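You operate a simulated robot arm through the tools that you are given. There is no shell and no other tool. Be economical: measure what you need, move in short steps, check, and stop when the job is done.

Carry out the task below with a simulated robot arm. There is one attempt and no reset: what you move stays moved.

Task
Change the glue pot and pump one dose into the black cup.
Fine: the pot on the dock is empty: white switch to CLOSED before lifting it, to OPEN once the full pot is on; the empty pot goes in the black tray; the cups stay put.

It is judged by the outcome, as a careful person would: the job done as asked, and still so three seconds after it is handed in. It fails if anything else is knocked over, pushed out of place, dropped, spilled or broken.

Robot
A 7-joint arm with a two-finger parallel gripper, fixed in place. Base frame: the origin is at the foot of the arm, x ahead of it, y to its left, z up; the work surface is at about z = 0. Readings come in mm, rad, newtons and seconds.
With the tool pointing down near the work surface it reaches from about 240 to 620 mm from the base axis. Its first joint turns from -1.152 to 1.152 rad. Payload 2.6 kg.
Tool frame: the origin (TCP) lies between the finger pads and is the grasp point; the fingertips stand 30 mm ahead of it; z points along the fingers, y is the line along which they close. Largest opening 94 mm; finger width 28, thickness 10; the body of the gripper, 50 by 96 mm, starts 55 mm behind the TCP.
Orientation is told as [roll, pitch, yaw] about the base's x, y, z axes, in that order, counted from this pose: with the fingers straight down and closing along the base's y, the tool's x points along the base's -x, its y along +y and its z along -z.

Tools
- The arm moves only by the tool send_rows. Its argument "motion" is a list of rows, each an object of numbers (a shift or turn left out is 0, a gripper value left out holds the last): "jaw": the finger opening in mm, from 0 to 94; "tx", "ty", "tz": the shift along the tool's x, y, z in units of 25 mm (1.0 is 25 mm); "ax", "ay", "az": the turn, a rotation vector about the tool's x, y, z in units of 5 degrees (1.0 is 5 degrees). In form: [{"jaw": .., "tx": .., "ty": .., "tz": .., "ax": .., "ay": .., "az": ..}, ...]. A call has 1 to 20 rows; each row shifts and turns the commanded pose from where the row before left it, along the tool's axes as they then stand. A call with a number of a shift or a turn outside -1 to 1 is refused whole. A row lasts 0.2 s, in which the tool goes at most 50 mm and 0.15 rad; a call with a longer step from one row to the next is refused whole, and so is a gripper value outside its range. Where a pose cannot be reached the arm comes as near as it can. A force on the tool above 40 N (or 10 N above the force at the start of the call, whichever is more), or a blocked arm, ends the call early, and 0.2 s more pass. The fingers move at their own pace (about 72 mm/s each) and stop on an object; they squeeze with about 36 N. The grip force told is the motor's: it shows also when the fingers shut on nothing. Time passes only in rows, and 0.2 s behind the last, so rows that do not move let the fingers close. It gives the time, the measured TCP pose, the force on the tool (base axes), the opening and the grip force at its end, in the units of the frame above (readings bear some noise).
- Cameras (640 x 400 px; columns grow to the right, rows downward): "scene" is fixed at [17.5, 434.1, 557.4]; the picture's right is [-0.75, -0.66, 0.00], its down [-0.38, 0.44, -0.82] and it looks along [0.54, -0.62, -0.58] (base axes); focal length 342 px, centre (320, 200). "wrist" rides on the gripper at [-37, 0, -58] in the tool frame; the picture's right is [0.00, -1.00, 0.00], its down [0.97, 0.00, -0.24] and it looks along [0.24, 0.00, 0.97] (tool axes); focal length 218 px, centre (320, 200).
- snapshot(camera): a new picture of that camera. It takes no simulated time.
- pixel_to_xyz(camera, pixels): for up to 12 pixels [column, row] of the newest picture of that camera ("zoom" is the newest enlarged one), the place [x, y, z] in the base frame of the surface seen there, good to about 2 mm, but the place of the scene camera against the robot may be out by one fixed shift of up to 25 mm in any direction. It takes no simulated time.
- inspect(camera, box): a new picture of the part [left, top, right, bottom] of that camera's present view, enlarged. It takes no simulated time.
- job_done(): hands the job in; it is judged then, once.

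Keep the steps short. Do not move on a guess: measure, check each grasp and each placing, and mend mistakes. In all there are 80 turns and 54 pictures (those below and enlarged ones count). Leave the gripper open and the arm clear of the work at the hand-in unless told otherwise, and finish with a single line.

The tools are called by a JSON object that holds its "method" and its "body". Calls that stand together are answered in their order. send_rows: Moves the arm, as the interface text tells. Its arguments: {"type":"object","properties":{"motion":{"type":"array","items":{"type":"object","properties":{"jaw":{"type":"number"},"tx":{"type":"number"},"ty":{"type":"number"},"tz":{"type":"number"},"ax":{"type":"number"},"ay":{"type":"number"},"az":{"type":"number"}}}}},"required":["motion"]} The other tools are called the same way: snapshot (camera) takes a picture; pixel_to_xyz (camera, pixels) gives the place of the surface under pixels of a picture; inspect (camera, box) takes an enlarged picture of a part of a camera's view; job_done () hands the job in.

At the start:

```text
time: 0.0
position: [405.3, -135.7, 325.8]
ee_rot: [0.0, -0.001, 0.001]
force: [0.1, -0.5, 1.0]
grip_width: 93.8
finger_force: 0.0
```

scene: 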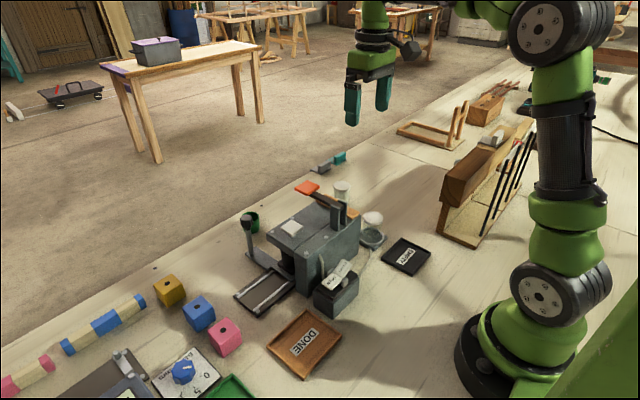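
wrist: 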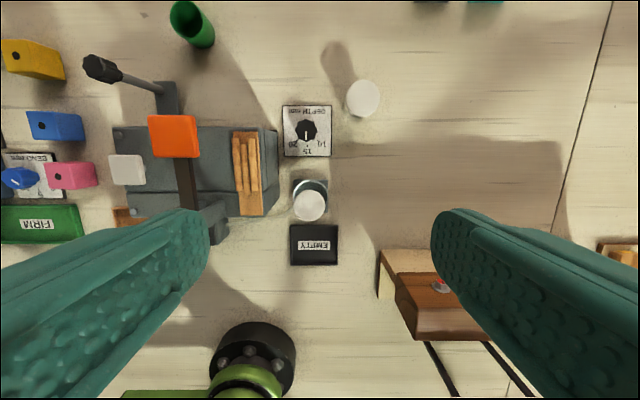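

I start with closer looks at the machine in both views.

{"method": "inspect", "body": {"camera": "scene", "box": [220, 150, 440, 330]}}

{"method": "inspect", "body": {"camera": "wrist", "box": [80, 0, 400, 280]}}

```text
2.22 times, centred on (330, 240) of scene
```

zoom: 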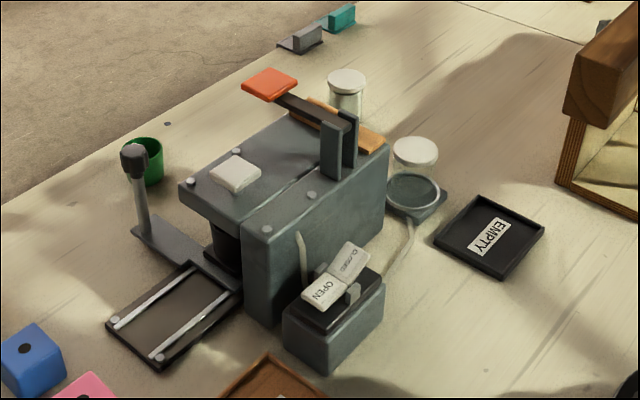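

```text
1.43 times, centred on (240, 140) of wrist
```

zoom: 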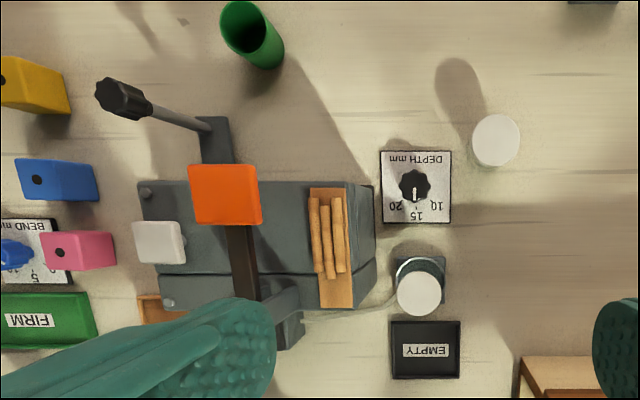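

I measure key points in the wrist view (already taken at full size) and the scene view.

{"method": "pixel_to_xyz", "body": {"camera": "wrist", "pixels": [[309, 206], [362, 98], [314, 245], [174, 136], [127, 169], [190, 25], [307, 130], [95, 66], [180, 180], [312, 183], [243, 175], [20, 178]]}}

{"method": "pixel_to_xyz", "body": {"camera": "scene", "pixels": [[372, 218], [342, 187], [405, 256], [306, 187], [290, 227], [251, 216], [345, 267], [330, 280], [339, 273], [336, 290], [247, 222], [373, 236]]}}

{"method": "inspect", "body": {"camera": "scene", "box": [0, 260, 240, 400]}}

{"method": "inspect", "body": {"camera": "scene", "box": [380, 60, 640, 250]}}

```text
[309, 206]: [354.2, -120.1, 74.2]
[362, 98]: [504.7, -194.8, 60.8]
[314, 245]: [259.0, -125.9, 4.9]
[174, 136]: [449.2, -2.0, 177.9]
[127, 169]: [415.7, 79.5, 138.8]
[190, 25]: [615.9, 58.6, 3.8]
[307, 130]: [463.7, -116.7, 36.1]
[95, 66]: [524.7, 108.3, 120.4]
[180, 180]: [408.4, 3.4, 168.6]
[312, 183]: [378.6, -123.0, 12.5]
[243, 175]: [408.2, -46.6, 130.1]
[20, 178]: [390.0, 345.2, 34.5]
```

```text
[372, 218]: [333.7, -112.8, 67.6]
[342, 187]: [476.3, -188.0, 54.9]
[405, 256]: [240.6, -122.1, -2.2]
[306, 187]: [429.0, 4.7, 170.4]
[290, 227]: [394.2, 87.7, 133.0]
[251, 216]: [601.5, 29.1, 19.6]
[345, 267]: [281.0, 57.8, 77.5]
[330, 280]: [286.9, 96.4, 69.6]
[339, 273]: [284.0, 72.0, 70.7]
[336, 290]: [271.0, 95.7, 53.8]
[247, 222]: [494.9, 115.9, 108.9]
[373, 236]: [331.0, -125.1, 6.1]
```

```text
2.67 times, centred on (120, 330) of scene
```

zoom: 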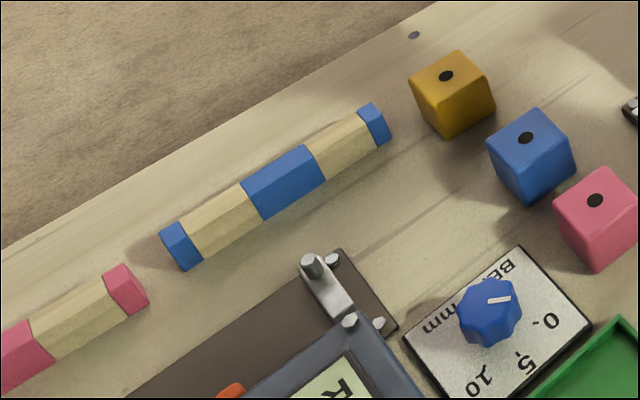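

```text
2.11 times, centred on (510, 155) of scene
```

zoom: 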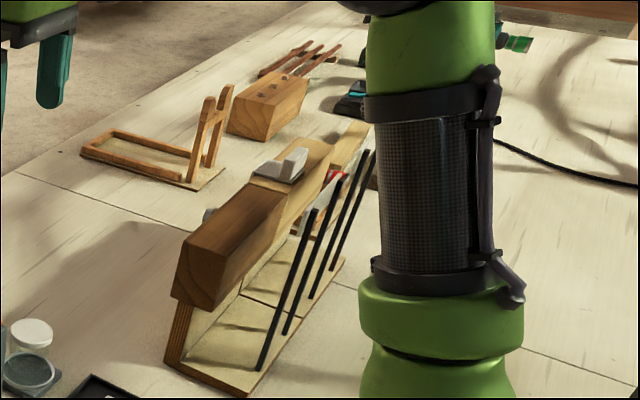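

The scene camera is off by about (+20,-7,+7) mm. I move over the switch (near x 300, y 70) to look down on it, staying high.

{"method": "send_rows", "body": {"motion": [{"ty": 1, "tx": 0.25}, {"ty": 1, "tx": 0.25}, {"ty": 1, "tx": 0.25}, {"ty": 1, "tx": 0.25}, {"ty": 1, "tx": 0.25}, {"ty": 1, "tx": 0.25}, {"ty": 1, "tx": 0.25}, {"ty": 1, "tx": 0.25}, {"ty": 0.2}]}}

{"method": "snapshot", "body": {"camera": "wrist"}}

{"method": "inspect", "body": {"camera": "scene", "box": [230, 200, 370, 320]}}

```text
time: 2.0
position: [354.2, 69.3, 325.5]
ee_rot: [-0.001, 0.001, 0.003]
force: [0.1, 0.1, -0.2]
grip_width: 93.9
finger_force: 0.1
```

```text
47 pictures are left
```

wrist: 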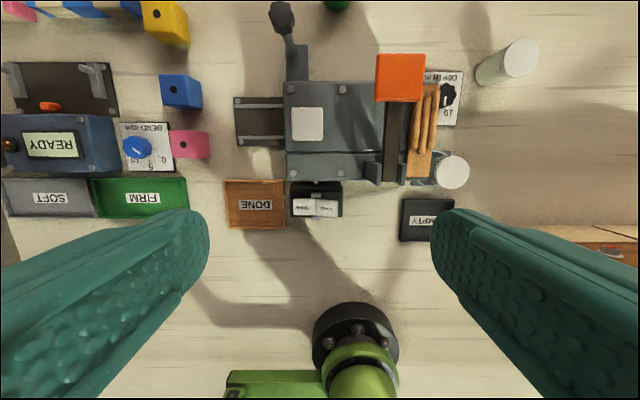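

```text
3.33 times, centred on (300, 260) of scene
```

zoom: 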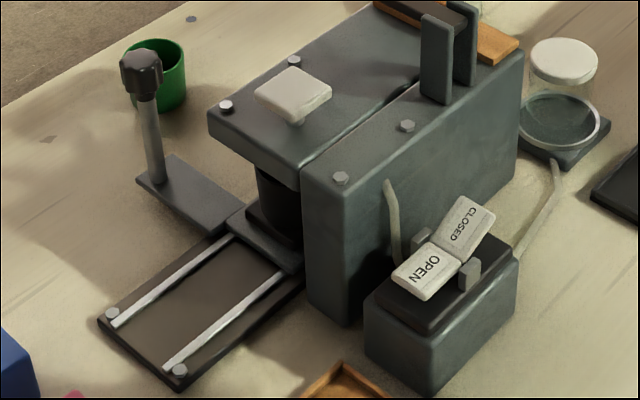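

The black cup stands below the overhang of the machine. I move left and tilt the gripper to look at it sideways.

{"method": "send_rows", "body": {"motion": [{"ty": 1, "tx": -0.4}, {"ty": 1, "tx": -0.4}, {"ty": 1, "tx": -0.4}, {"ty": 1, "tx": -0.4}, {"ty": 1, "tx": -0.4}, {"ty": 1, "tx": -0.4}, {"ty": 1, "tz": 1}, {"tz": 1, "ax": 1}, {"tz": 1, "ax": 1}, {"ax": 1}, {"ax": 1}, {"ax": 1}, {"ax": 1}, {"ax": 1}, {"ax": 1}, {"ax": 1}, {"ax": 1}]}}

{"method": "snapshot", "body": {"camera": "wrist"}}

```text
time: 5.6
position: [414.5, 241.6, 250.9]
ee_rot: [-0.874, 0.0, 0.002]
force: [0.1, -0.7, 0.5]
grip_width: 94.0
finger_force: 0.1
```

```text
45 pictures are left
```

wrist: 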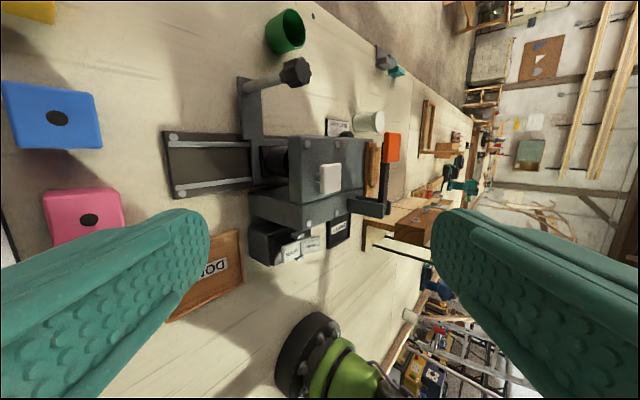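

{"method": "inspect", "body": {"camera": "wrist", "box": [150, 40, 430, 270]}}

```text
1.74 times, centred on (290, 155) of wrist
```

zoom: 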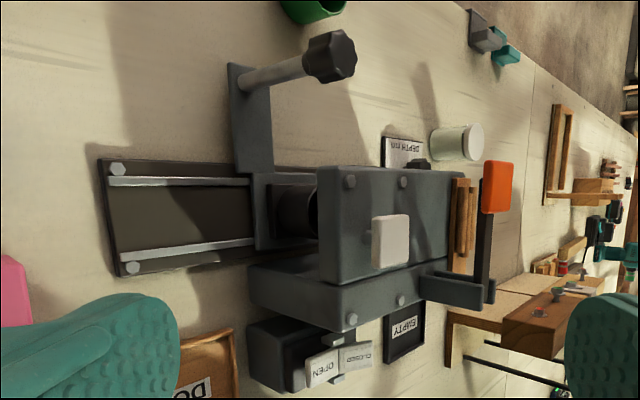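

I lower and tilt further for a near-horizontal view of what hangs under the overhang.

{"method": "send_rows", "body": {"motion": [{"ty": 1, "tz": 0.27}, {"ty": 1, "tz": 0.27}, {"ty": 1, "tz": 0.27}, {"ty": 0.8, "tz": 0.27}, {"ax": 1}, {"ax": 1}, {"ax": 1}, {"ax": 1}]}}

{"method": "inspect", "body": {"camera": "wrist", "box": [130, 40, 410, 270]}}

```text
time: 7.4
position: [387.3, 275.9, 188.5]
ee_rot: [-1.21, -0.007, 0.025]
force: [0.1, -0.8, 0.5]
grip_width: 94.0
finger_force: 0.1
out of reach, approached as far as the arm can: row 7, 8
```

```text
1.74 times, centred on (270, 155) of wrist
```

zoom: 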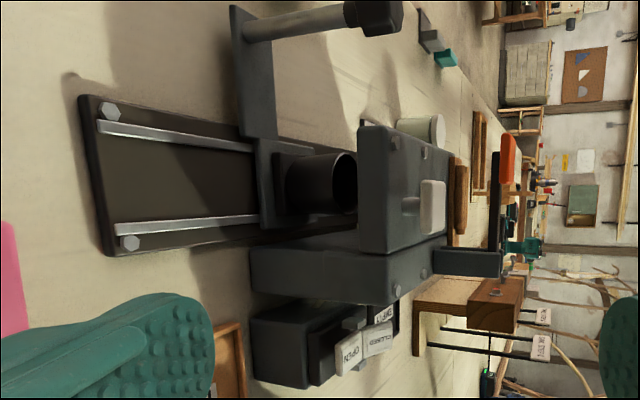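

The black cup stands on the sled under the overhang, with a white button on a stem above. I measure these parts in this zoom.

{"method": "pixel_to_xyz", "body": {"camera": "zoom", "pixels": [[346, 182], [315, 155], [315, 210], [433, 208], [410, 204], [400, 190], [496, 200], [509, 150], [455, 190], [480, 262], [375, 262], [270, 175]]}}

{"method": "inspect", "body": {"camera": "wrist", "box": [260, 80, 380, 180]}}

```text
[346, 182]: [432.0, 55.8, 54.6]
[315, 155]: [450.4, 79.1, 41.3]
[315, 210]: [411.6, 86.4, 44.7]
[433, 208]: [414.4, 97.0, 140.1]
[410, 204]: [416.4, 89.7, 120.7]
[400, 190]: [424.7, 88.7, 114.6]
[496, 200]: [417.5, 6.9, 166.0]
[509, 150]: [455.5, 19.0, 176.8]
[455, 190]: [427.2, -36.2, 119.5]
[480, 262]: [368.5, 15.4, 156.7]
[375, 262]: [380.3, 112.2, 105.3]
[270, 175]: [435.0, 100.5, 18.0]
```

```text
4.00 times, centred on (320, 130) of wrist
```

zoom: 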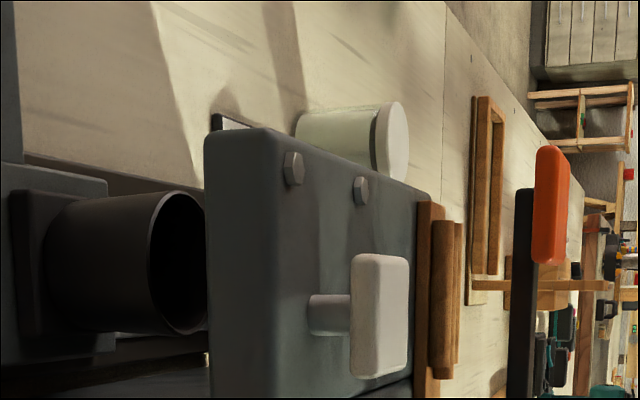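

I look at more points on the cup rim and the button.

{"method": "pixel_to_xyz", "body": {"camera": "zoom", "pixels": [[162, 196], [178, 333], [150, 265], [130, 200], [130, 325], [380, 258], [385, 372], [326, 314], [408, 310], [215, 250], [230, 140], [520, 300]]}}

{"method": "send_rows", "body": {"motion": [{"tz": -0.5, "ty": -1}, {"ty": -1}, {"ty": -1}, {"ty": -1, "ax": -1}, {"ax": -1, "ty": -1}, {"ax": -1}, {"ax": -1}, {"ax": -1}, {"ax": -1}, {"ax": -1}, {"ax": -1}, {"ax": -1}, {"ax": -1}, {"ax": -1}, {"ax": -1}, {"ax": -1}]}}

```text
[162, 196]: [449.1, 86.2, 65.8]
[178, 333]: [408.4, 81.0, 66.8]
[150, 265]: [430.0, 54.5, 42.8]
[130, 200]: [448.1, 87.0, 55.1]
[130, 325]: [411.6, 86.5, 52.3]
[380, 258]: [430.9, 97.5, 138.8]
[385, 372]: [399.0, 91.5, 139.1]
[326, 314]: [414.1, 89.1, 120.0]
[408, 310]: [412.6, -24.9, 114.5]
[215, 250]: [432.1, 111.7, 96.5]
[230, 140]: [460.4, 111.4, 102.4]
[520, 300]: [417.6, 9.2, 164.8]
```

```text
time: 10.8
position: [386.4, 226.6, 301.4]
ee_rot: [-0.086, 0.0, 0.0]
force: [0.8, 0.0, -0.2]
grip_width: 93.9
finger_force: 0.1
out of reach, approached as far as the arm can: row 1
```

I level and go across to the right side to see the dock, pots and lever from there.

{"method": "send_rows", "body": {"motion": [{"ax": -0.98}, {"ty": -1}, {"ty": -1}, {"ty": -1}, {"ty": -1}, {"ty": -1}, {"ty": -1}, {"ty": -1}, {"ty": -1}, {"ty": -1}, {"ty": -1}, {"ty": -1}, {"ty": -1}, {"ty": -1}, {"ty": -1}, {"ty": -1}, {"ty": -1}, {"ty": -1, "tx": -1}, {"ty": -1, "tx": -1}]}}

{"method": "send_rows", "body": {"motion": [{"ax": -1}, {"ax": -1}, {"ax": -1}, {"ax": -1}, {"ax": -1}, {"ax": -1}, {"ax": -1}, {"ax": -1}, {"ax": -1}, {"ax": -1}]}}

{"method": "snapshot", "body": {"camera": "wrist"}}

```text
time: 14.8
position: [436.4, -224.9, 304.6]
ee_rot: [-0.002, -0.002, 0.002]
force: [-0.2, -0.4, 0.8]
grip_width: 94.2
finger_force: 0.1
```

```text
time: 17.0
position: [435.6, -223.3, 300.7]
ee_rot: [0.827, 0.001, -0.005]
force: [0.2, 0.1, -0.1]
grip_width: 94.2
finger_force: 0.2
out of reach, approached as far as the arm can: row 9
```

```text
41 pictures are left
```

wrist: 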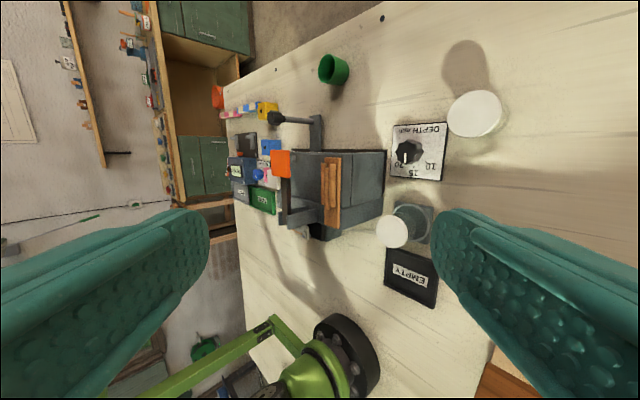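

{"method": "inspect", "body": {"camera": "wrist", "box": [230, 90, 450, 310]}}

{"method": "inspect", "body": {"camera": "scene", "box": [290, 165, 400, 235]}}

```text
1.82 times, centred on (340, 200) of wrist
```

zoom: 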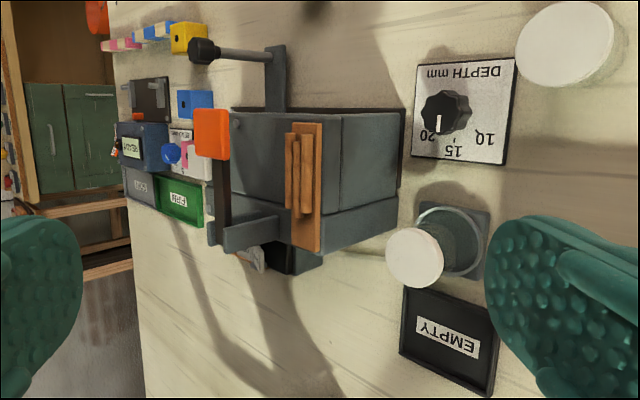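

```text
5.71 times, centred on (345, 200) of scene
```

zoom: 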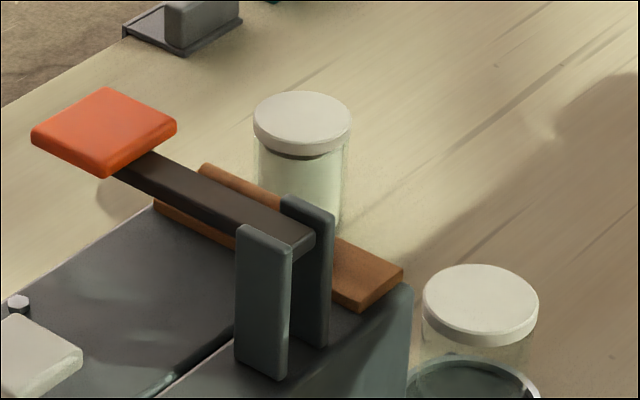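

I level, then go over the switch from the robot's side to view it and the hose, looking ahead.

{"method": "send_rows", "body": {"motion": [{"ax": 1}, {"ax": 1}, {"ax": 1}, {"ax": 1}, {"ax": 1}, {"ax": 1}, {"ax": 1}, {"ax": 1}, {"ax": 1}, {"ax": 0.45}]}}

{"method": "send_rows", "body": {"motion": [{"ty": 1, "tx": 0.5}, {"ty": 1, "tx": 0.5}, {"ty": 1, "tx": 0.5}, {"ty": 1, "tx": 0.5}, {"ty": 1, "tx": 0.5}, {"ty": 1, "tx": 0.5}, {"ty": 1, "tx": 0.5}, {"ty": 1, "tx": 0.5}, {"ty": 1, "tx": 0.5}, {"ty": 1, "tx": 0.5}, {"ty": 1, "tx": 0.5}, {"ty": 0.8, "tx": 0.5, "ay": -1}, {"ay": -1, "tx": 0.5}, {"ay": -1}, {"ay": -1}, {"ay": -1}, {"ay": -1}, {"ay": -1}, {"ay": -1}]}}

{"method": "snapshot", "body": {"camera": "wrist"}}

```text
time: 19.2
position: [436.4, -223.0, 301.6]
ee_rot: [0.045, 0.0, 0.0]
force: [-0.7, 0.3, 0.1]
grip_width: 94.1
finger_force: 0.1
```

```text
time: 23.2
position: [274.3, 72.2, 314.5]
ee_rot: [0.061, -0.699, -0.038]
force: [-0.5, -0.2, 0.1]
grip_width: 94.4
finger_force: 0.2
```

```text
38 pictures are left
```

wrist: 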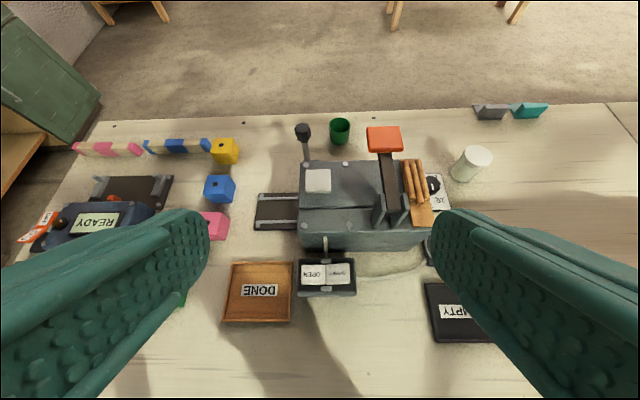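

{"method": "inspect", "body": {"camera": "wrist", "box": [270, 230, 390, 305]}}

{"method": "inspect", "body": {"camera": "wrist", "box": [280, 110, 440, 250]}}

```text
5.33 times, centred on (330, 268) of wrist
```

zoom: 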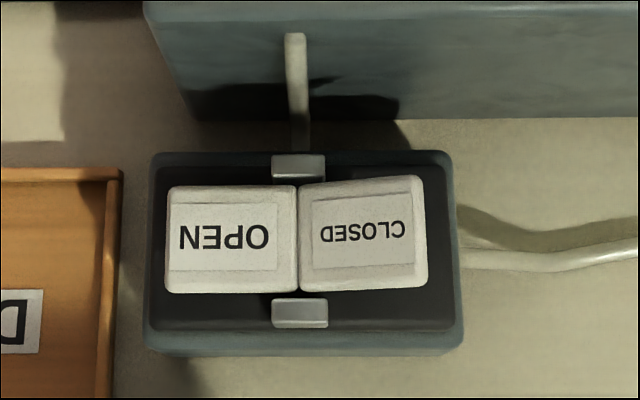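

```text
2.86 times, centred on (360, 180) of wrist
```

zoom: 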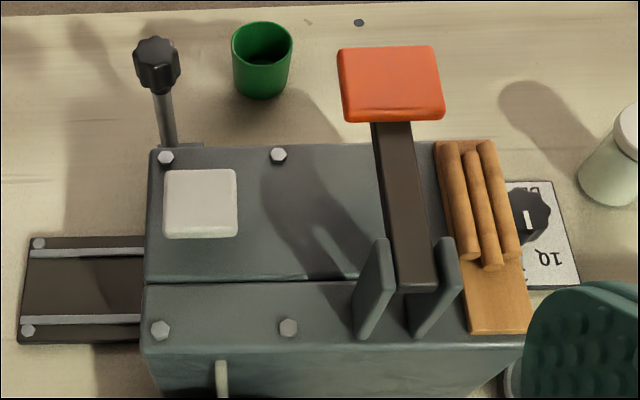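

The hose runs from the dock through the switch into the body near the white button. I measure the switch.

{"method": "pixel_to_xyz", "body": {"camera": "wrist", "pixels": [[303, 274], [314, 274], [324, 274], [328, 274], [335, 274], [347, 274], [338, 268], [338, 281], [326, 287], [326, 262], [312, 282], [318, 180]]}}

```text
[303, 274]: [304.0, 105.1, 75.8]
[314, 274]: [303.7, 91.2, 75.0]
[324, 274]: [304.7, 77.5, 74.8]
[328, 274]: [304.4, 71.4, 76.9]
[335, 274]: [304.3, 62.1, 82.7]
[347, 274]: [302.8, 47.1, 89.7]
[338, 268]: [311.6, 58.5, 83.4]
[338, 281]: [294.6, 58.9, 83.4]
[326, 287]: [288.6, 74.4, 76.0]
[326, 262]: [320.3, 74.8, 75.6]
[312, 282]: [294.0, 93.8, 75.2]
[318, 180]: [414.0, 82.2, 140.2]
```

The OPEN side is down flat (z≈75), and CLOSED is raised (z≈90 at y 47). I level, close the jaw and go above CLOSED at (304, 52).

{"method": "send_rows", "body": {"motion": [{"ay": 1, "jaw": 0}, {"ay": 1}, {"ay": 1}, {"ay": 1}, {"ay": 1}, {"ay": 1}, {"ay": 1}, {"ay": 1}, {"ax": 0.52}, {"tx": -0.6, "ty": -0.4}, {"tx": -0.6, "ty": -0.4}, {"tz": 1}, {"tz": 1}, {"tz": 1}, {"tz": 1}, {"tz": 1}, {"tz": 1}]}}

```text
time: 26.8
position: [306.1, 52.5, 163.9]
ee_rot: [0.003, 0.0, -0.001]
force: [0.3, 0.8, 0.6]
grip_width: 0.1
finger_force: 33.6
```

Level, tips at z 134. I press down in small steps to tip z about 74.

{"method": "send_rows", "body": {"motion": [{"tz": 0.8}, {"tz": 0.8}, {"tz": 0.2}, {"tz": 0.2}, {"tz": 0.2}, {"tz": 0.2}, {}]}}

{"method": "inspect", "body": {"camera": "scene", "box": [290, 230, 390, 320]}}

```text
time: 28.4
position: [304.5, 52.0, 103.2]
ee_rot: [0.001, -0.001, 0.0]
force: [-9.3, -3.0, 26.4]
grip_width: 0.0
finger_force: 32.7
```

```text
4.44 times, centred on (340, 275) of scene
```

zoom: 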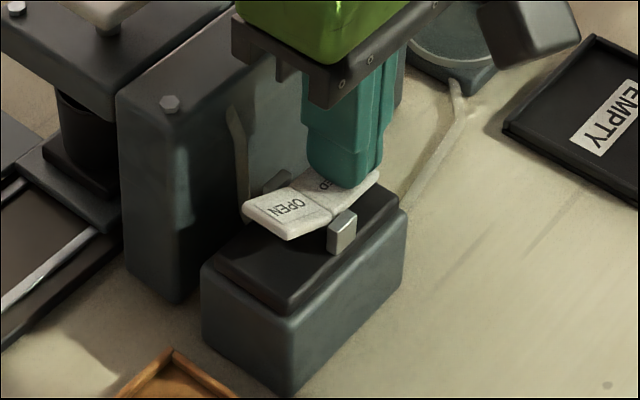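

OPEN is now up. I lift, check it, and go above the dock with the jaw open.

{"method": "send_rows", "body": {"motion": [{"tz": -0.4}, {"tz": -1}, {"tz": -1}, {"tz": -1}, {"tz": -1}, {"tz": -1}, {"tz": -0.5}, {"ty": -1, "tx": -0.3}, {"ty": -1, "tx": -0.3}, {"ty": -1, "tx": -0.3}, {"ty": -1, "tx": -0.3}, {"ty": -1, "tx": -0.3}, {"ty": -1, "tx": -0.3}, {"ty": -1, "tx": -0.4}, {"jaw": 94}, {}, {}]}}

{"method": "snapshot", "body": {"camera": "wrist"}}

{"method": "inspect", "body": {"camera": "scene", "box": [290, 180, 430, 320]}}

```text
time: 32.0
position: [358.9, -124.1, 251.4]
ee_rot: [0.001, -0.002, 0.001]
force: [0.2, -0.4, 0.4]
grip_width: 93.7
finger_force: 0.1
```

```text
34 pictures are left
```

wrist: 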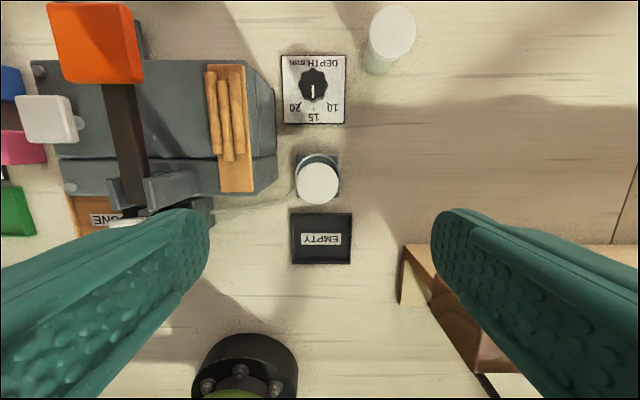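

```text
2.86 times, centred on (360, 250) of scene
```

zoom: 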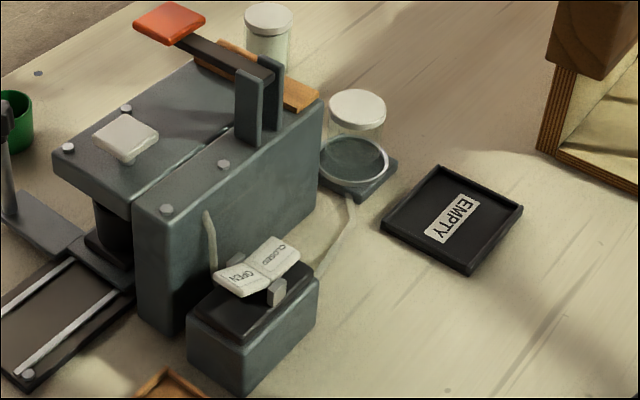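

The switch stays at CLOSED. I measure the pot lid, dock, tray and full pot.

{"method": "inspect", "body": {"camera": "wrist", "box": [270, 140, 370, 270]}}

{"method": "pixel_to_xyz", "body": {"camera": "wrist", "pixels": [[318, 183], [299, 183], [337, 183], [318, 166], [318, 201], [318, 157], [394, 30], [372, 32], [414, 28], [394, 52], [393, 9], [385, 66]]}}

{"method": "pixel_to_xyz", "body": {"camera": "zoom", "pixels": [[150, 180], [140, 360], [185, 300], [245, 230], [80, 235], [250, 370], [90, 60], [220, 60], [155, 55], [110, 130], [205, 130], [155, 210]]}}

```text
3.08 times, centred on (320, 205) of wrist
```

zoom: 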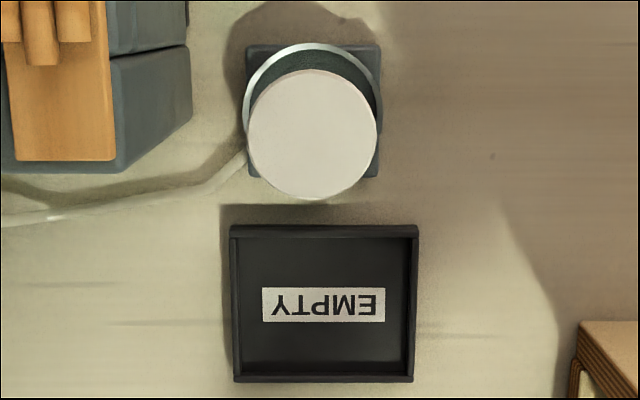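

```text
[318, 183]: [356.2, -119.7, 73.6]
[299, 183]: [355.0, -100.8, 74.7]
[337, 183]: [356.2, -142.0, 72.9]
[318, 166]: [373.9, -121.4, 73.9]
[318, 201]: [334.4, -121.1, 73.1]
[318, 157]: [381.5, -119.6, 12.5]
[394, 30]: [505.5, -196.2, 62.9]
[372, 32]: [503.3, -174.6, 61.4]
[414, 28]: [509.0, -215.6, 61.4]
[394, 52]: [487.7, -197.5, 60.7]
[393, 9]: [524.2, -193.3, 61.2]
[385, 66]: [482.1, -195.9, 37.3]
```

```text
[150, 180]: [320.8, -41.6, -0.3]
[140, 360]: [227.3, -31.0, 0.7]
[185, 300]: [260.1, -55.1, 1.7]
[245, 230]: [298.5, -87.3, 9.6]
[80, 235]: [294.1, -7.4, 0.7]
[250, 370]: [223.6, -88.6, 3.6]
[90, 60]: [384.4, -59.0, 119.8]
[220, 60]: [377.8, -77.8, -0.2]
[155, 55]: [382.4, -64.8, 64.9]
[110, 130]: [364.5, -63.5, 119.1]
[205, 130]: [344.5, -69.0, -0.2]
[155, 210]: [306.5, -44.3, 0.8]
```

The empty pot is at (355,-121), top z 74, diameter 41. I go down with the jaw at 62 to keep clear of the machine, stopping at z 110 first.

{"method": "send_rows", "body": {"motion": [{"jaw": 62, "tx": 0.16, "ty": 0.12}, {"tz": 1}, {"tz": 1}, {"tz": 1}, {"tz": 1}, {"tz": 1}, {"tz": 0.6}]}}

{"method": "snapshot", "body": {"camera": "wrist"}}

```text
time: 33.6
position: [354.5, -120.4, 110.2]
ee_rot: [0.0, -0.002, 0.0]
force: [-0.8, 0.4, 0.2]
grip_width: 61.9
finger_force: 0.1
```

```text
31 pictures are left
```

wrist: 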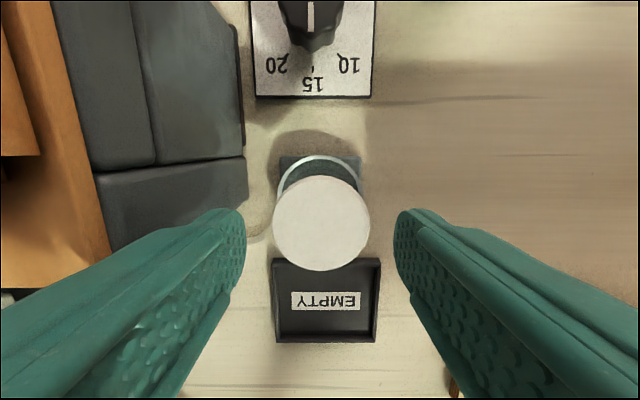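

The lid is centred between the fingers. I go down to z 56 and grip.

{"method": "send_rows", "body": {"motion": [{"tz": 0.8}, {"tz": 0.7}, {"tz": 0.6}, {}, {"jaw": 30}, {}, {}, {}]}}

{"method": "inspect", "body": {"camera": "scene", "box": [320, 170, 440, 270]}}

```text
time: 35.4
position: [355.8, -119.5, 59.7]
ee_rot: [0.001, -0.002, -0.001]
force: [0.2, 0.6, 0.0]
grip_width: 45.4
finger_force: 36.4
```

```text
4.00 times, centred on (380, 220) of scene
```

zoom: 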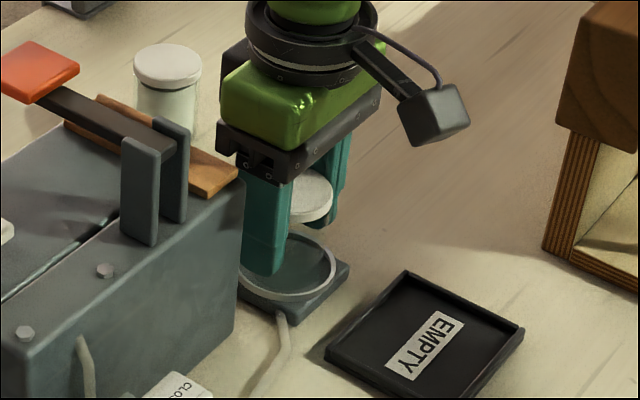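

Gripped at 45 mm. I lift gently 10 mm, then higher.

{"method": "send_rows", "body": {"motion": [{"tz": -0.2}, {"tz": -0.3}, {"tz": -0.5}, {"tz": -1}, {}]}}

{"method": "inspect", "body": {"camera": "scene", "box": [320, 150, 440, 270]}}

```text
time: 36.6
position: [355.5, -119.5, 110.7]
ee_rot: [0.0, -0.001, 0.0]
force: [0.1, 0.7, -1.2]
grip_width: 45.6
finger_force: 35.6
```

```text
3.33 times, centred on (380, 210) of scene
```

zoom: 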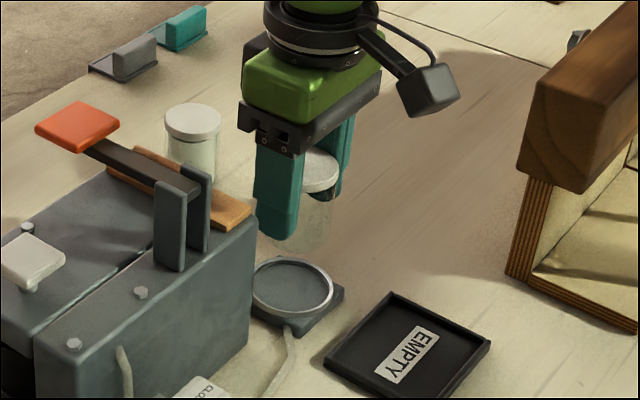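

The pot is up. I carry it over the tray at (261,-123) and look.

{"method": "send_rows", "body": {"motion": [{"tx": 1}, {"tx": 1}, {"tx": 1}, {"tx": 0.78, "ty": -0.14}, {"tz": 0.8}, {}]}}

{"method": "snapshot", "body": {"camera": "wrist"}}

{"method": "inspect", "body": {"camera": "scene", "box": [350, 170, 470, 290]}}

```text
time: 38.0
position: [259.5, -123.8, 89.6]
ee_rot: [-0.001, 0.001, 0.001]
force: [-0.1, -0.3, -1.2]
grip_width: 45.4
finger_force: 35.7
```

```text
28 pictures are left
```

wrist: 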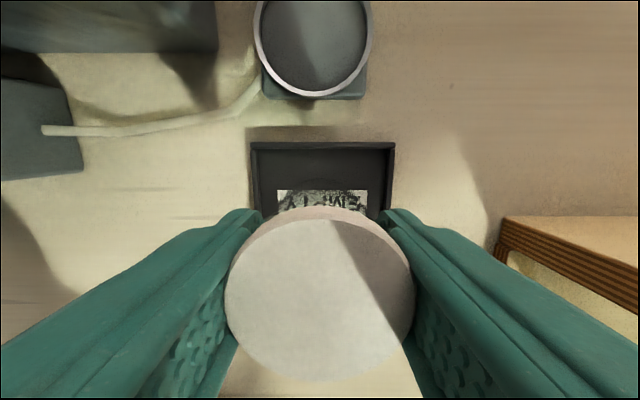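

```text
3.33 times, centred on (410, 230) of scene
```

zoom: 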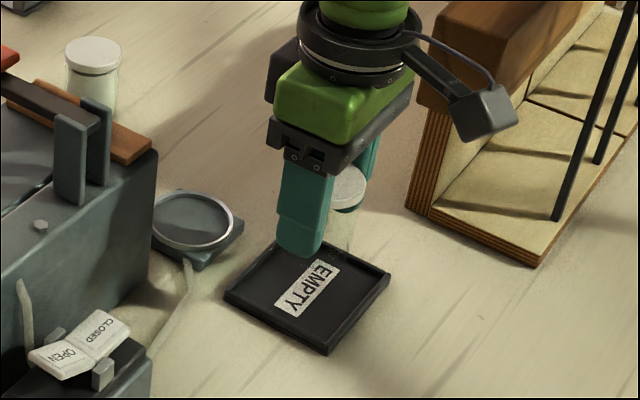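

I measure tray walls and the dock ring in this picture.

{"method": "pixel_to_xyz", "body": {"camera": "wrist", "pixels": [[322, 145], [254, 165], [393, 165], [322, 170], [313, 94], [257, 35], [371, 35], [313, 40], [275, 94], [355, 97], [313, 20], [322, 240]]}}

{"method": "pixel_to_xyz", "body": {"camera": "zoom", "pixels": [[328, 349], [388, 274], [228, 293], [277, 243], [310, 300]]}}

```text
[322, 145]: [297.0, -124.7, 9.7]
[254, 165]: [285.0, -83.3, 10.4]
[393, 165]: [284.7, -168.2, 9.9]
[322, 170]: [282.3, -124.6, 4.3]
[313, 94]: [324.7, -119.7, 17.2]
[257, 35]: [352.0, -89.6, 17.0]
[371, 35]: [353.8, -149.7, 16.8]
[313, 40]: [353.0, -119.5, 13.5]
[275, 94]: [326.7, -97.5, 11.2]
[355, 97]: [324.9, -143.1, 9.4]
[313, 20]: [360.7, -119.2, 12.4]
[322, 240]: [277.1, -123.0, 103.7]
```

```text
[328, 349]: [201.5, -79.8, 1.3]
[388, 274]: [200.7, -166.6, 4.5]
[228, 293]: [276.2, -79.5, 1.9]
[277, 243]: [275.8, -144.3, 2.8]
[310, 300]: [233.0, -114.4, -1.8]
```

The tray is centred at (259,-125.5), floor 4. I lower to about z 52 and feel for contact.

{"method": "send_rows", "body": {"motion": [{"tz": 0.7, "ty": -0.05}, {"tz": 0.6}, {"tz": 0.1}, {"tz": 0.1}, {}]}}

```text
time: 39.2
position: [259.3, -124.3, 51.2]
ee_rot: [0.003, 0.001, -0.001]
force: [0.3, -1.3, 0.1]
grip_width: 45.7
finger_force: 36.3
```

The weight reading has gone to about zero, so it is touching. I go 1 mm more, release and rise.

{"method": "send_rows", "body": {"motion": [{"tz": 0.04}, {}, {"jaw": 64}, {}, {}, {"tz": -0.5}, {"tz": -1}, {"tz": -1}, {"tz": -1}, {"tz": -1}]}}

{"method": "inspect", "body": {"camera": "scene", "box": [290, 170, 450, 300]}}

```text
time: 41.4
position: [261.0, -124.9, 162.8]
ee_rot: [0.002, 0.001, -0.001]
force: [0.4, -0.2, -0.1]
grip_width: 64.2
finger_force: 0.0
```

```text
3.08 times, centred on (370, 235) of scene
```

zoom: 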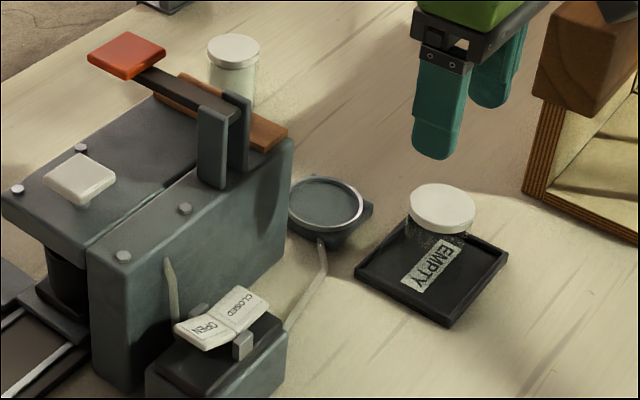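

The empty pot stands in the tray. Next I go above the full pot at (506,-195).

{"method": "send_rows", "body": {"motion": [{"tx": -1, "ty": -0.28}, {"tx": -1, "ty": -0.28}, {"tx": -1, "ty": -0.28}, {"tx": -1, "ty": -0.28}, {"tx": -1, "ty": -0.28}, {"tx": -1, "ty": -0.28}, {"tx": -1, "ty": -0.28}, {"tx": -1, "ty": -0.28}, {"tx": -1, "ty": -0.28}, {"tx": -0.8, "ty": -0.28}, {}]}}

{"method": "snapshot", "body": {"camera": "wrist"}}

{"method": "pixel_to_xyz", "body": {"camera": "wrist", "pixels": [[320, 200], [320, 170], [320, 230], [290, 200], [350, 200]]}}

```text
time: 43.8
position: [506.9, -194.1, 163.0]
ee_rot: [0.002, 0.0, 0.0]
force: [0.4, 0.2, -0.4]
grip_width: 64.0
finger_force: 0.0
```

```text
25 pictures are left
```

wrist: 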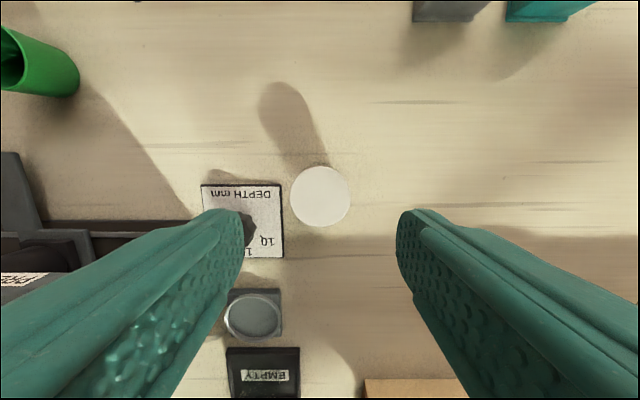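

```text
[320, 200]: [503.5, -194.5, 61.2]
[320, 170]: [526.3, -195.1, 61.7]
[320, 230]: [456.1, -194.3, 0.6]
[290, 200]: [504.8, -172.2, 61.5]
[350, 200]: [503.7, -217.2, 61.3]
```

The lid is centred at (505,-195). I go down to z 48 and grip.

{"method": "send_rows", "body": {"motion": [{"tz": 1, "tx": 0.06, "ty": -0.03}, {"tz": 1}, {"tz": 1}, {"tz": 0.8}, {"tz": 0.8}, {}, {"jaw": 30}, {}, {}, {}]}}

{"method": "send_rows", "body": {"motion": [{"tz": -0.2}, {"tz": -0.3}, {"tz": -0.5}, {"tz": -1}, {"tz": -1}, {}]}}

{"method": "inspect", "body": {"camera": "scene", "box": [290, 130, 410, 230]}}

```text
time: 46.0
position: [504.9, -193.5, 48.8]
ee_rot: [0.0, 0.0, 0.001]
force: [0.2, 0.3, -0.4]
grip_width: 45.3
finger_force: 36.0
```

```text
time: 47.4
position: [504.0, -195.1, 123.4]
ee_rot: [-0.001, 0.001, -0.002]
force: [-0.2, 0.3, -0.4]
grip_width: 45.5
finger_force: 36.2
```

```text
4.00 times, centred on (350, 180) of scene
```

zoom: 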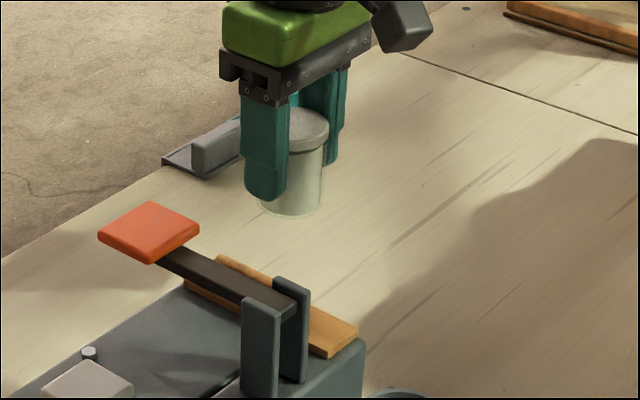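

The full pot is held. I carry it above the dock at (354.5,-120).

{"method": "send_rows", "body": {"motion": [{"tx": 1}, {"tx": 1}, {"tx": 1}, {"tx": 1}, {"tx": 1}, {"tx": 0.98}, {"ty": 1}, {"ty": 1}, {"ty": 0.99}, {"tz": 0.8}, {}]}}

{"method": "inspect", "body": {"camera": "scene", "box": [320, 170, 440, 270]}}

```text
time: 49.8
position: [355.5, -120.3, 101.6]
ee_rot: [0.0, 0.0, 0.002]
force: [0.0, 0.6, -1.0]
grip_width: 45.5
finger_force: 35.9
```

```text
4.00 times, centred on (380, 220) of scene
```

zoom: 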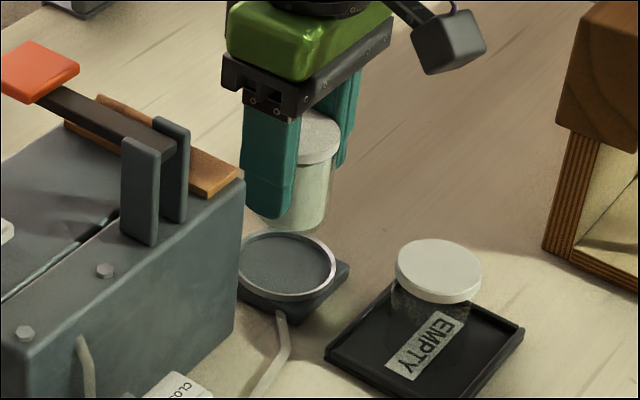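

Over the dock. I lower to about z 61, feeling for contact.

{"method": "send_rows", "body": {"motion": [{"tz": 0.8}, {"tz": 0.6}, {"tz": 0.1}, {"tz": 0.08}, {}]}}

```text
time: 51.0
position: [355.5, -119.1, 64.2]
ee_rot: [0.002, 0.0, 0.0]
force: [-0.8, 0.1, -1.0]
grip_width: 45.5
finger_force: 36.4
```

{"method": "send_rows", "body": {"motion": [{"tz": 0.05}, {"tz": 0.05}, {}]}}

```text
time: 51.8
position: [355.0, -120.4, 60.6]
ee_rot: [0.004, 0.0, -0.001]
force: [-1.1, 0.0, -1.8]
grip_width: 45.5
finger_force: 35.4
```

No contact yet, so I go on in small steps.

{"method": "send_rows", "body": {"motion": [{"tz": 0.04}, {"tz": 0.04}, {}]}}

{"method": "inspect", "body": {"camera": "scene", "box": [320, 170, 440, 270]}}

```text
time: 52.6
position: [355.0, -122.2, 60.5]
ee_rot: [0.001, -0.002, 0.0]
force: [-4.8, 3.2, 19.6]
grip_width: 45.7
finger_force: 36.0
```

```text
4.00 times, centred on (380, 220) of scene
```

zoom: 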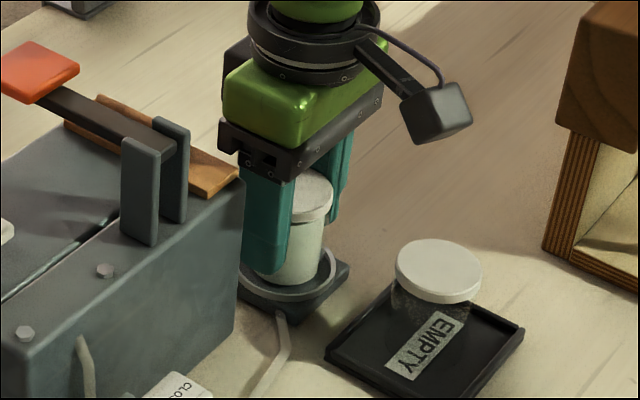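

The pot is seated (20 N). I ease off 1 mm, release and rise.

{"method": "send_rows", "body": {"motion": [{"tz": -0.04}, {"jaw": 62}, {}, {}, {"tz": -0.5}, {"tz": -1}, {"tz": -1}, {"tz": -1}, {"tz": -1}, {"tz": -1}, {"tz": -1}, {"tz": -1}, {}]}}

{"method": "snapshot", "body": {"camera": "wrist"}}

{"method": "pixel_to_xyz", "body": {"camera": "wrist", "pixels": [[318, 183], [300, 183], [337, 183], [318, 166], [318, 198]]}}

```text
time: 55.4
position: [354.5, -120.5, 247.9]
ee_rot: [0.002, -0.001, 0.001]
force: [0.2, -0.2, -0.2]
grip_width: 62.2
finger_force: 0.2
```

```text
21 pictures are left
```

wrist: 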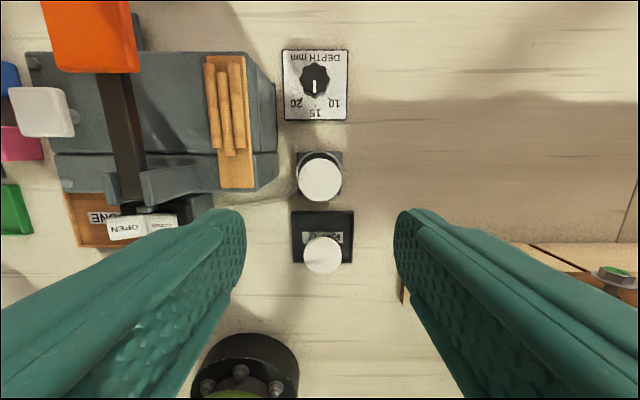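

```text
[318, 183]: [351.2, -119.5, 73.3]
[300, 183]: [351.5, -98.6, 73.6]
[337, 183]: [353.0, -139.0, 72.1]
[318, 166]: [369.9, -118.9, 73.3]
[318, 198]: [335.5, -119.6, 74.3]
```

The full pot is seated (top z 73). I go above OPEN at (304, 98) with the jaw closed.

{"method": "send_rows", "body": {"motion": [{"jaw": 0, "ty": 1, "tx": 0.25}, {"ty": 1, "tx": 0.25}, {"ty": 1, "tx": 0.25}, {"ty": 1, "tx": 0.25}, {"ty": 1, "tx": 0.25}, {"ty": 1, "tx": 0.25}, {"ty": 1, "tx": 0.25}, {"ty": 1, "tx": 0.25}, {"ty": 0.74}, {"tz": 1}, {"tz": 1}, {"tz": 1}, {"tz": 0.4}, {}]}}

{"method": "send_rows", "body": {"motion": [{"tz": 0.8}, {"tz": 0.8}, {"tz": 0.2}, {"tz": 0.2}, {"tz": 0.2}, {"tz": 0.2}, {}]}}

{"method": "inspect", "body": {"camera": "scene", "box": [290, 230, 390, 320]}}

```text
time: 58.4
position: [305.1, 97.8, 162.9]
ee_rot: [-0.001, 0.001, -0.001]
force: [-0.1, -0.3, -0.2]
grip_width: 0.0
finger_force: 32.7
```

```text
time: 59.9
position: [305.2, 97.4, 105.2]
ee_rot: [0.001, -0.002, 0.0]
force: [-1.4, -0.9, 6.1]
grip_width: 0.0
finger_force: 33.0
stopped in row 7: the force on the tool passed its limit (the readings are from after the stop); the commanded pose is now the measured one
```

```text
4.44 times, centred on (340, 275) of scene
```

zoom: 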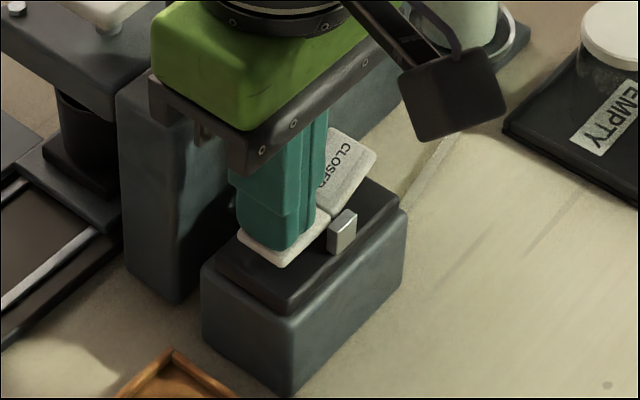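

The switch shows OPEN down. I lift off and go above the white button at (415, 81).

{"method": "send_rows", "body": {"motion": [{"tz": -1}, {"tz": -1}, {"tz": -1}, {"tz": -1}, {"tz": -0.8}, {"tx": -1, "ty": -0.16}, {"tx": -1, "ty": -0.16}, {"tx": -1, "ty": -0.16}, {"tx": -1, "ty": -0.16}, {"tx": -0.4}, {}]}}

{"method": "inspect", "body": {"camera": "scene", "box": [230, 180, 390, 310]}}

{"method": "snapshot", "body": {"camera": "wrist"}}

```text
time: 62.3
position: [414.6, 80.8, 224.2]
ee_rot: [0.003, -0.002, 0.0]
force: [0.1, -0.6, 0.5]
grip_width: 0.0
finger_force: 33.2
```

```text
3.08 times, centred on (310, 245) of scene
```

zoom: 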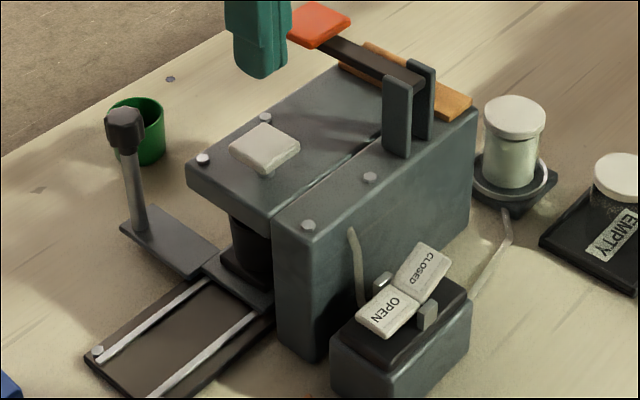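

```text
18 pictures are left
```

wrist: 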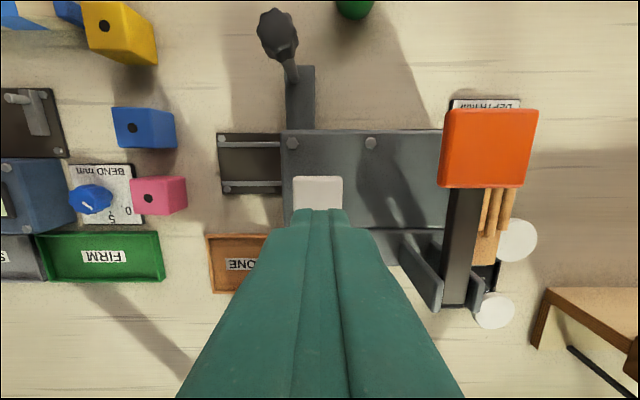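

OPEN holds. I press the white button (top z≈140) in one slow stroke, to its stop.

{"method": "send_rows", "body": {"motion": [{"tz": 1}, {"tz": 0.8}, {"tz": 0.2}, {"tz": 0.2}, {"tz": 0.1}, {"tz": 0.1}, {}]}}

{"method": "inspect", "body": {"camera": "scene", "box": [230, 180, 390, 310]}}

```text
time: 63.9
position: [414.8, 82.0, 164.5]
ee_rot: [0.001, -0.001, -0.002]
force: [0.4, 0.2, 0.5]
grip_width: 0.1
finger_force: 33.4
```

```text
3.08 times, centred on (310, 245) of scene
```

zoom: 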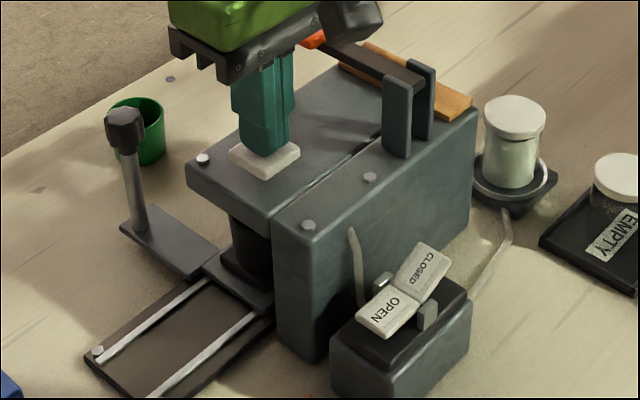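

Tips at z 134 with hardly any force yet; I continue the stroke.

{"method": "send_rows", "body": {"motion": [{"tz": 0.1}, {"tz": 0.1}, {"tz": 0.1}, {"tz": 0.1}]}}

```text
time: 64.9
position: [415.0, 81.8, 156.2]
ee_rot: [0.003, -0.003, -0.003]
force: [-7.0, -3.0, 19.0]
grip_width: 0.0
finger_force: 32.9
```

{"method": "send_rows", "body": {"motion": [{"tz": 0.06}, {"tz": 0.06}, {}]}}

{"method": "inspect", "body": {"camera": "scene", "box": [230, 180, 390, 310]}}

```text
time: 65.4
position: [414.7, 81.7, 156.3]
ee_rot: [0.003, -0.005, -0.004]
force: [-4.7, -1.8, 9.6]
grip_width: 0.0
finger_force: 33.4
stopped in row 2: the force on the tool passed its limit (the readings are from after the stop); the commanded pose is now the measured one
```

```text
3.08 times, centred on (310, 245) of scene
```

zoom: 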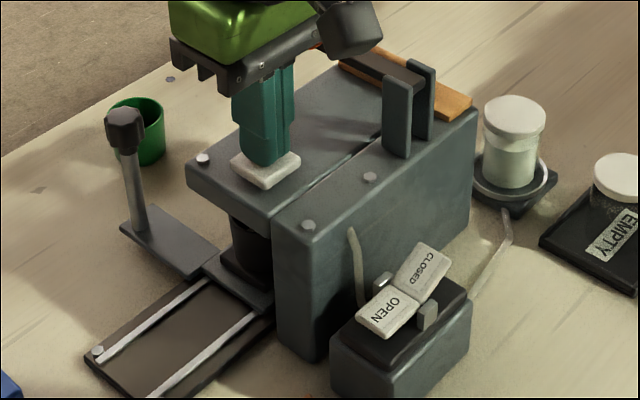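

The button bottomed with a hard stop. I let it up and check the pot level and cup.

{"method": "send_rows", "body": {"motion": [{"tz": -0.5}, {"tz": -1}, {"tz": -1}, {"tz": -0.5}, {}]}}

{"method": "inspect", "body": {"camera": "scene", "box": [340, 190, 400, 240]}}

{"method": "inspect", "body": {"camera": "scene", "box": [260, 200, 330, 290]}}

```text
time: 66.6
position: [414.0, 81.6, 230.2]
ee_rot: [0.002, -0.002, -0.003]
force: [0.3, -0.4, 0.2]
grip_width: 0.0
finger_force: 33.2
```

```text
8.00 times, centred on (370, 215) of scene
```

zoom: 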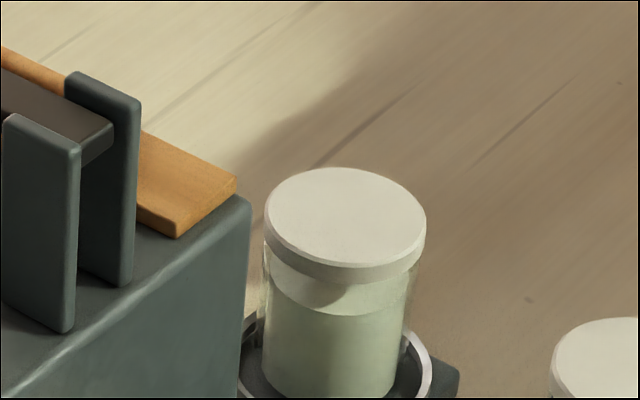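

```text
4.44 times, centred on (295, 245) of scene
```

zoom: 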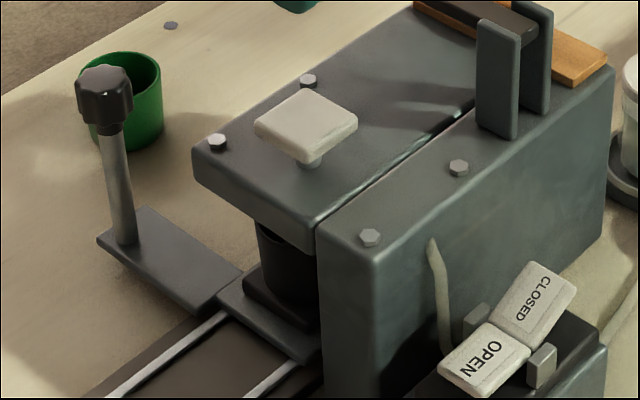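

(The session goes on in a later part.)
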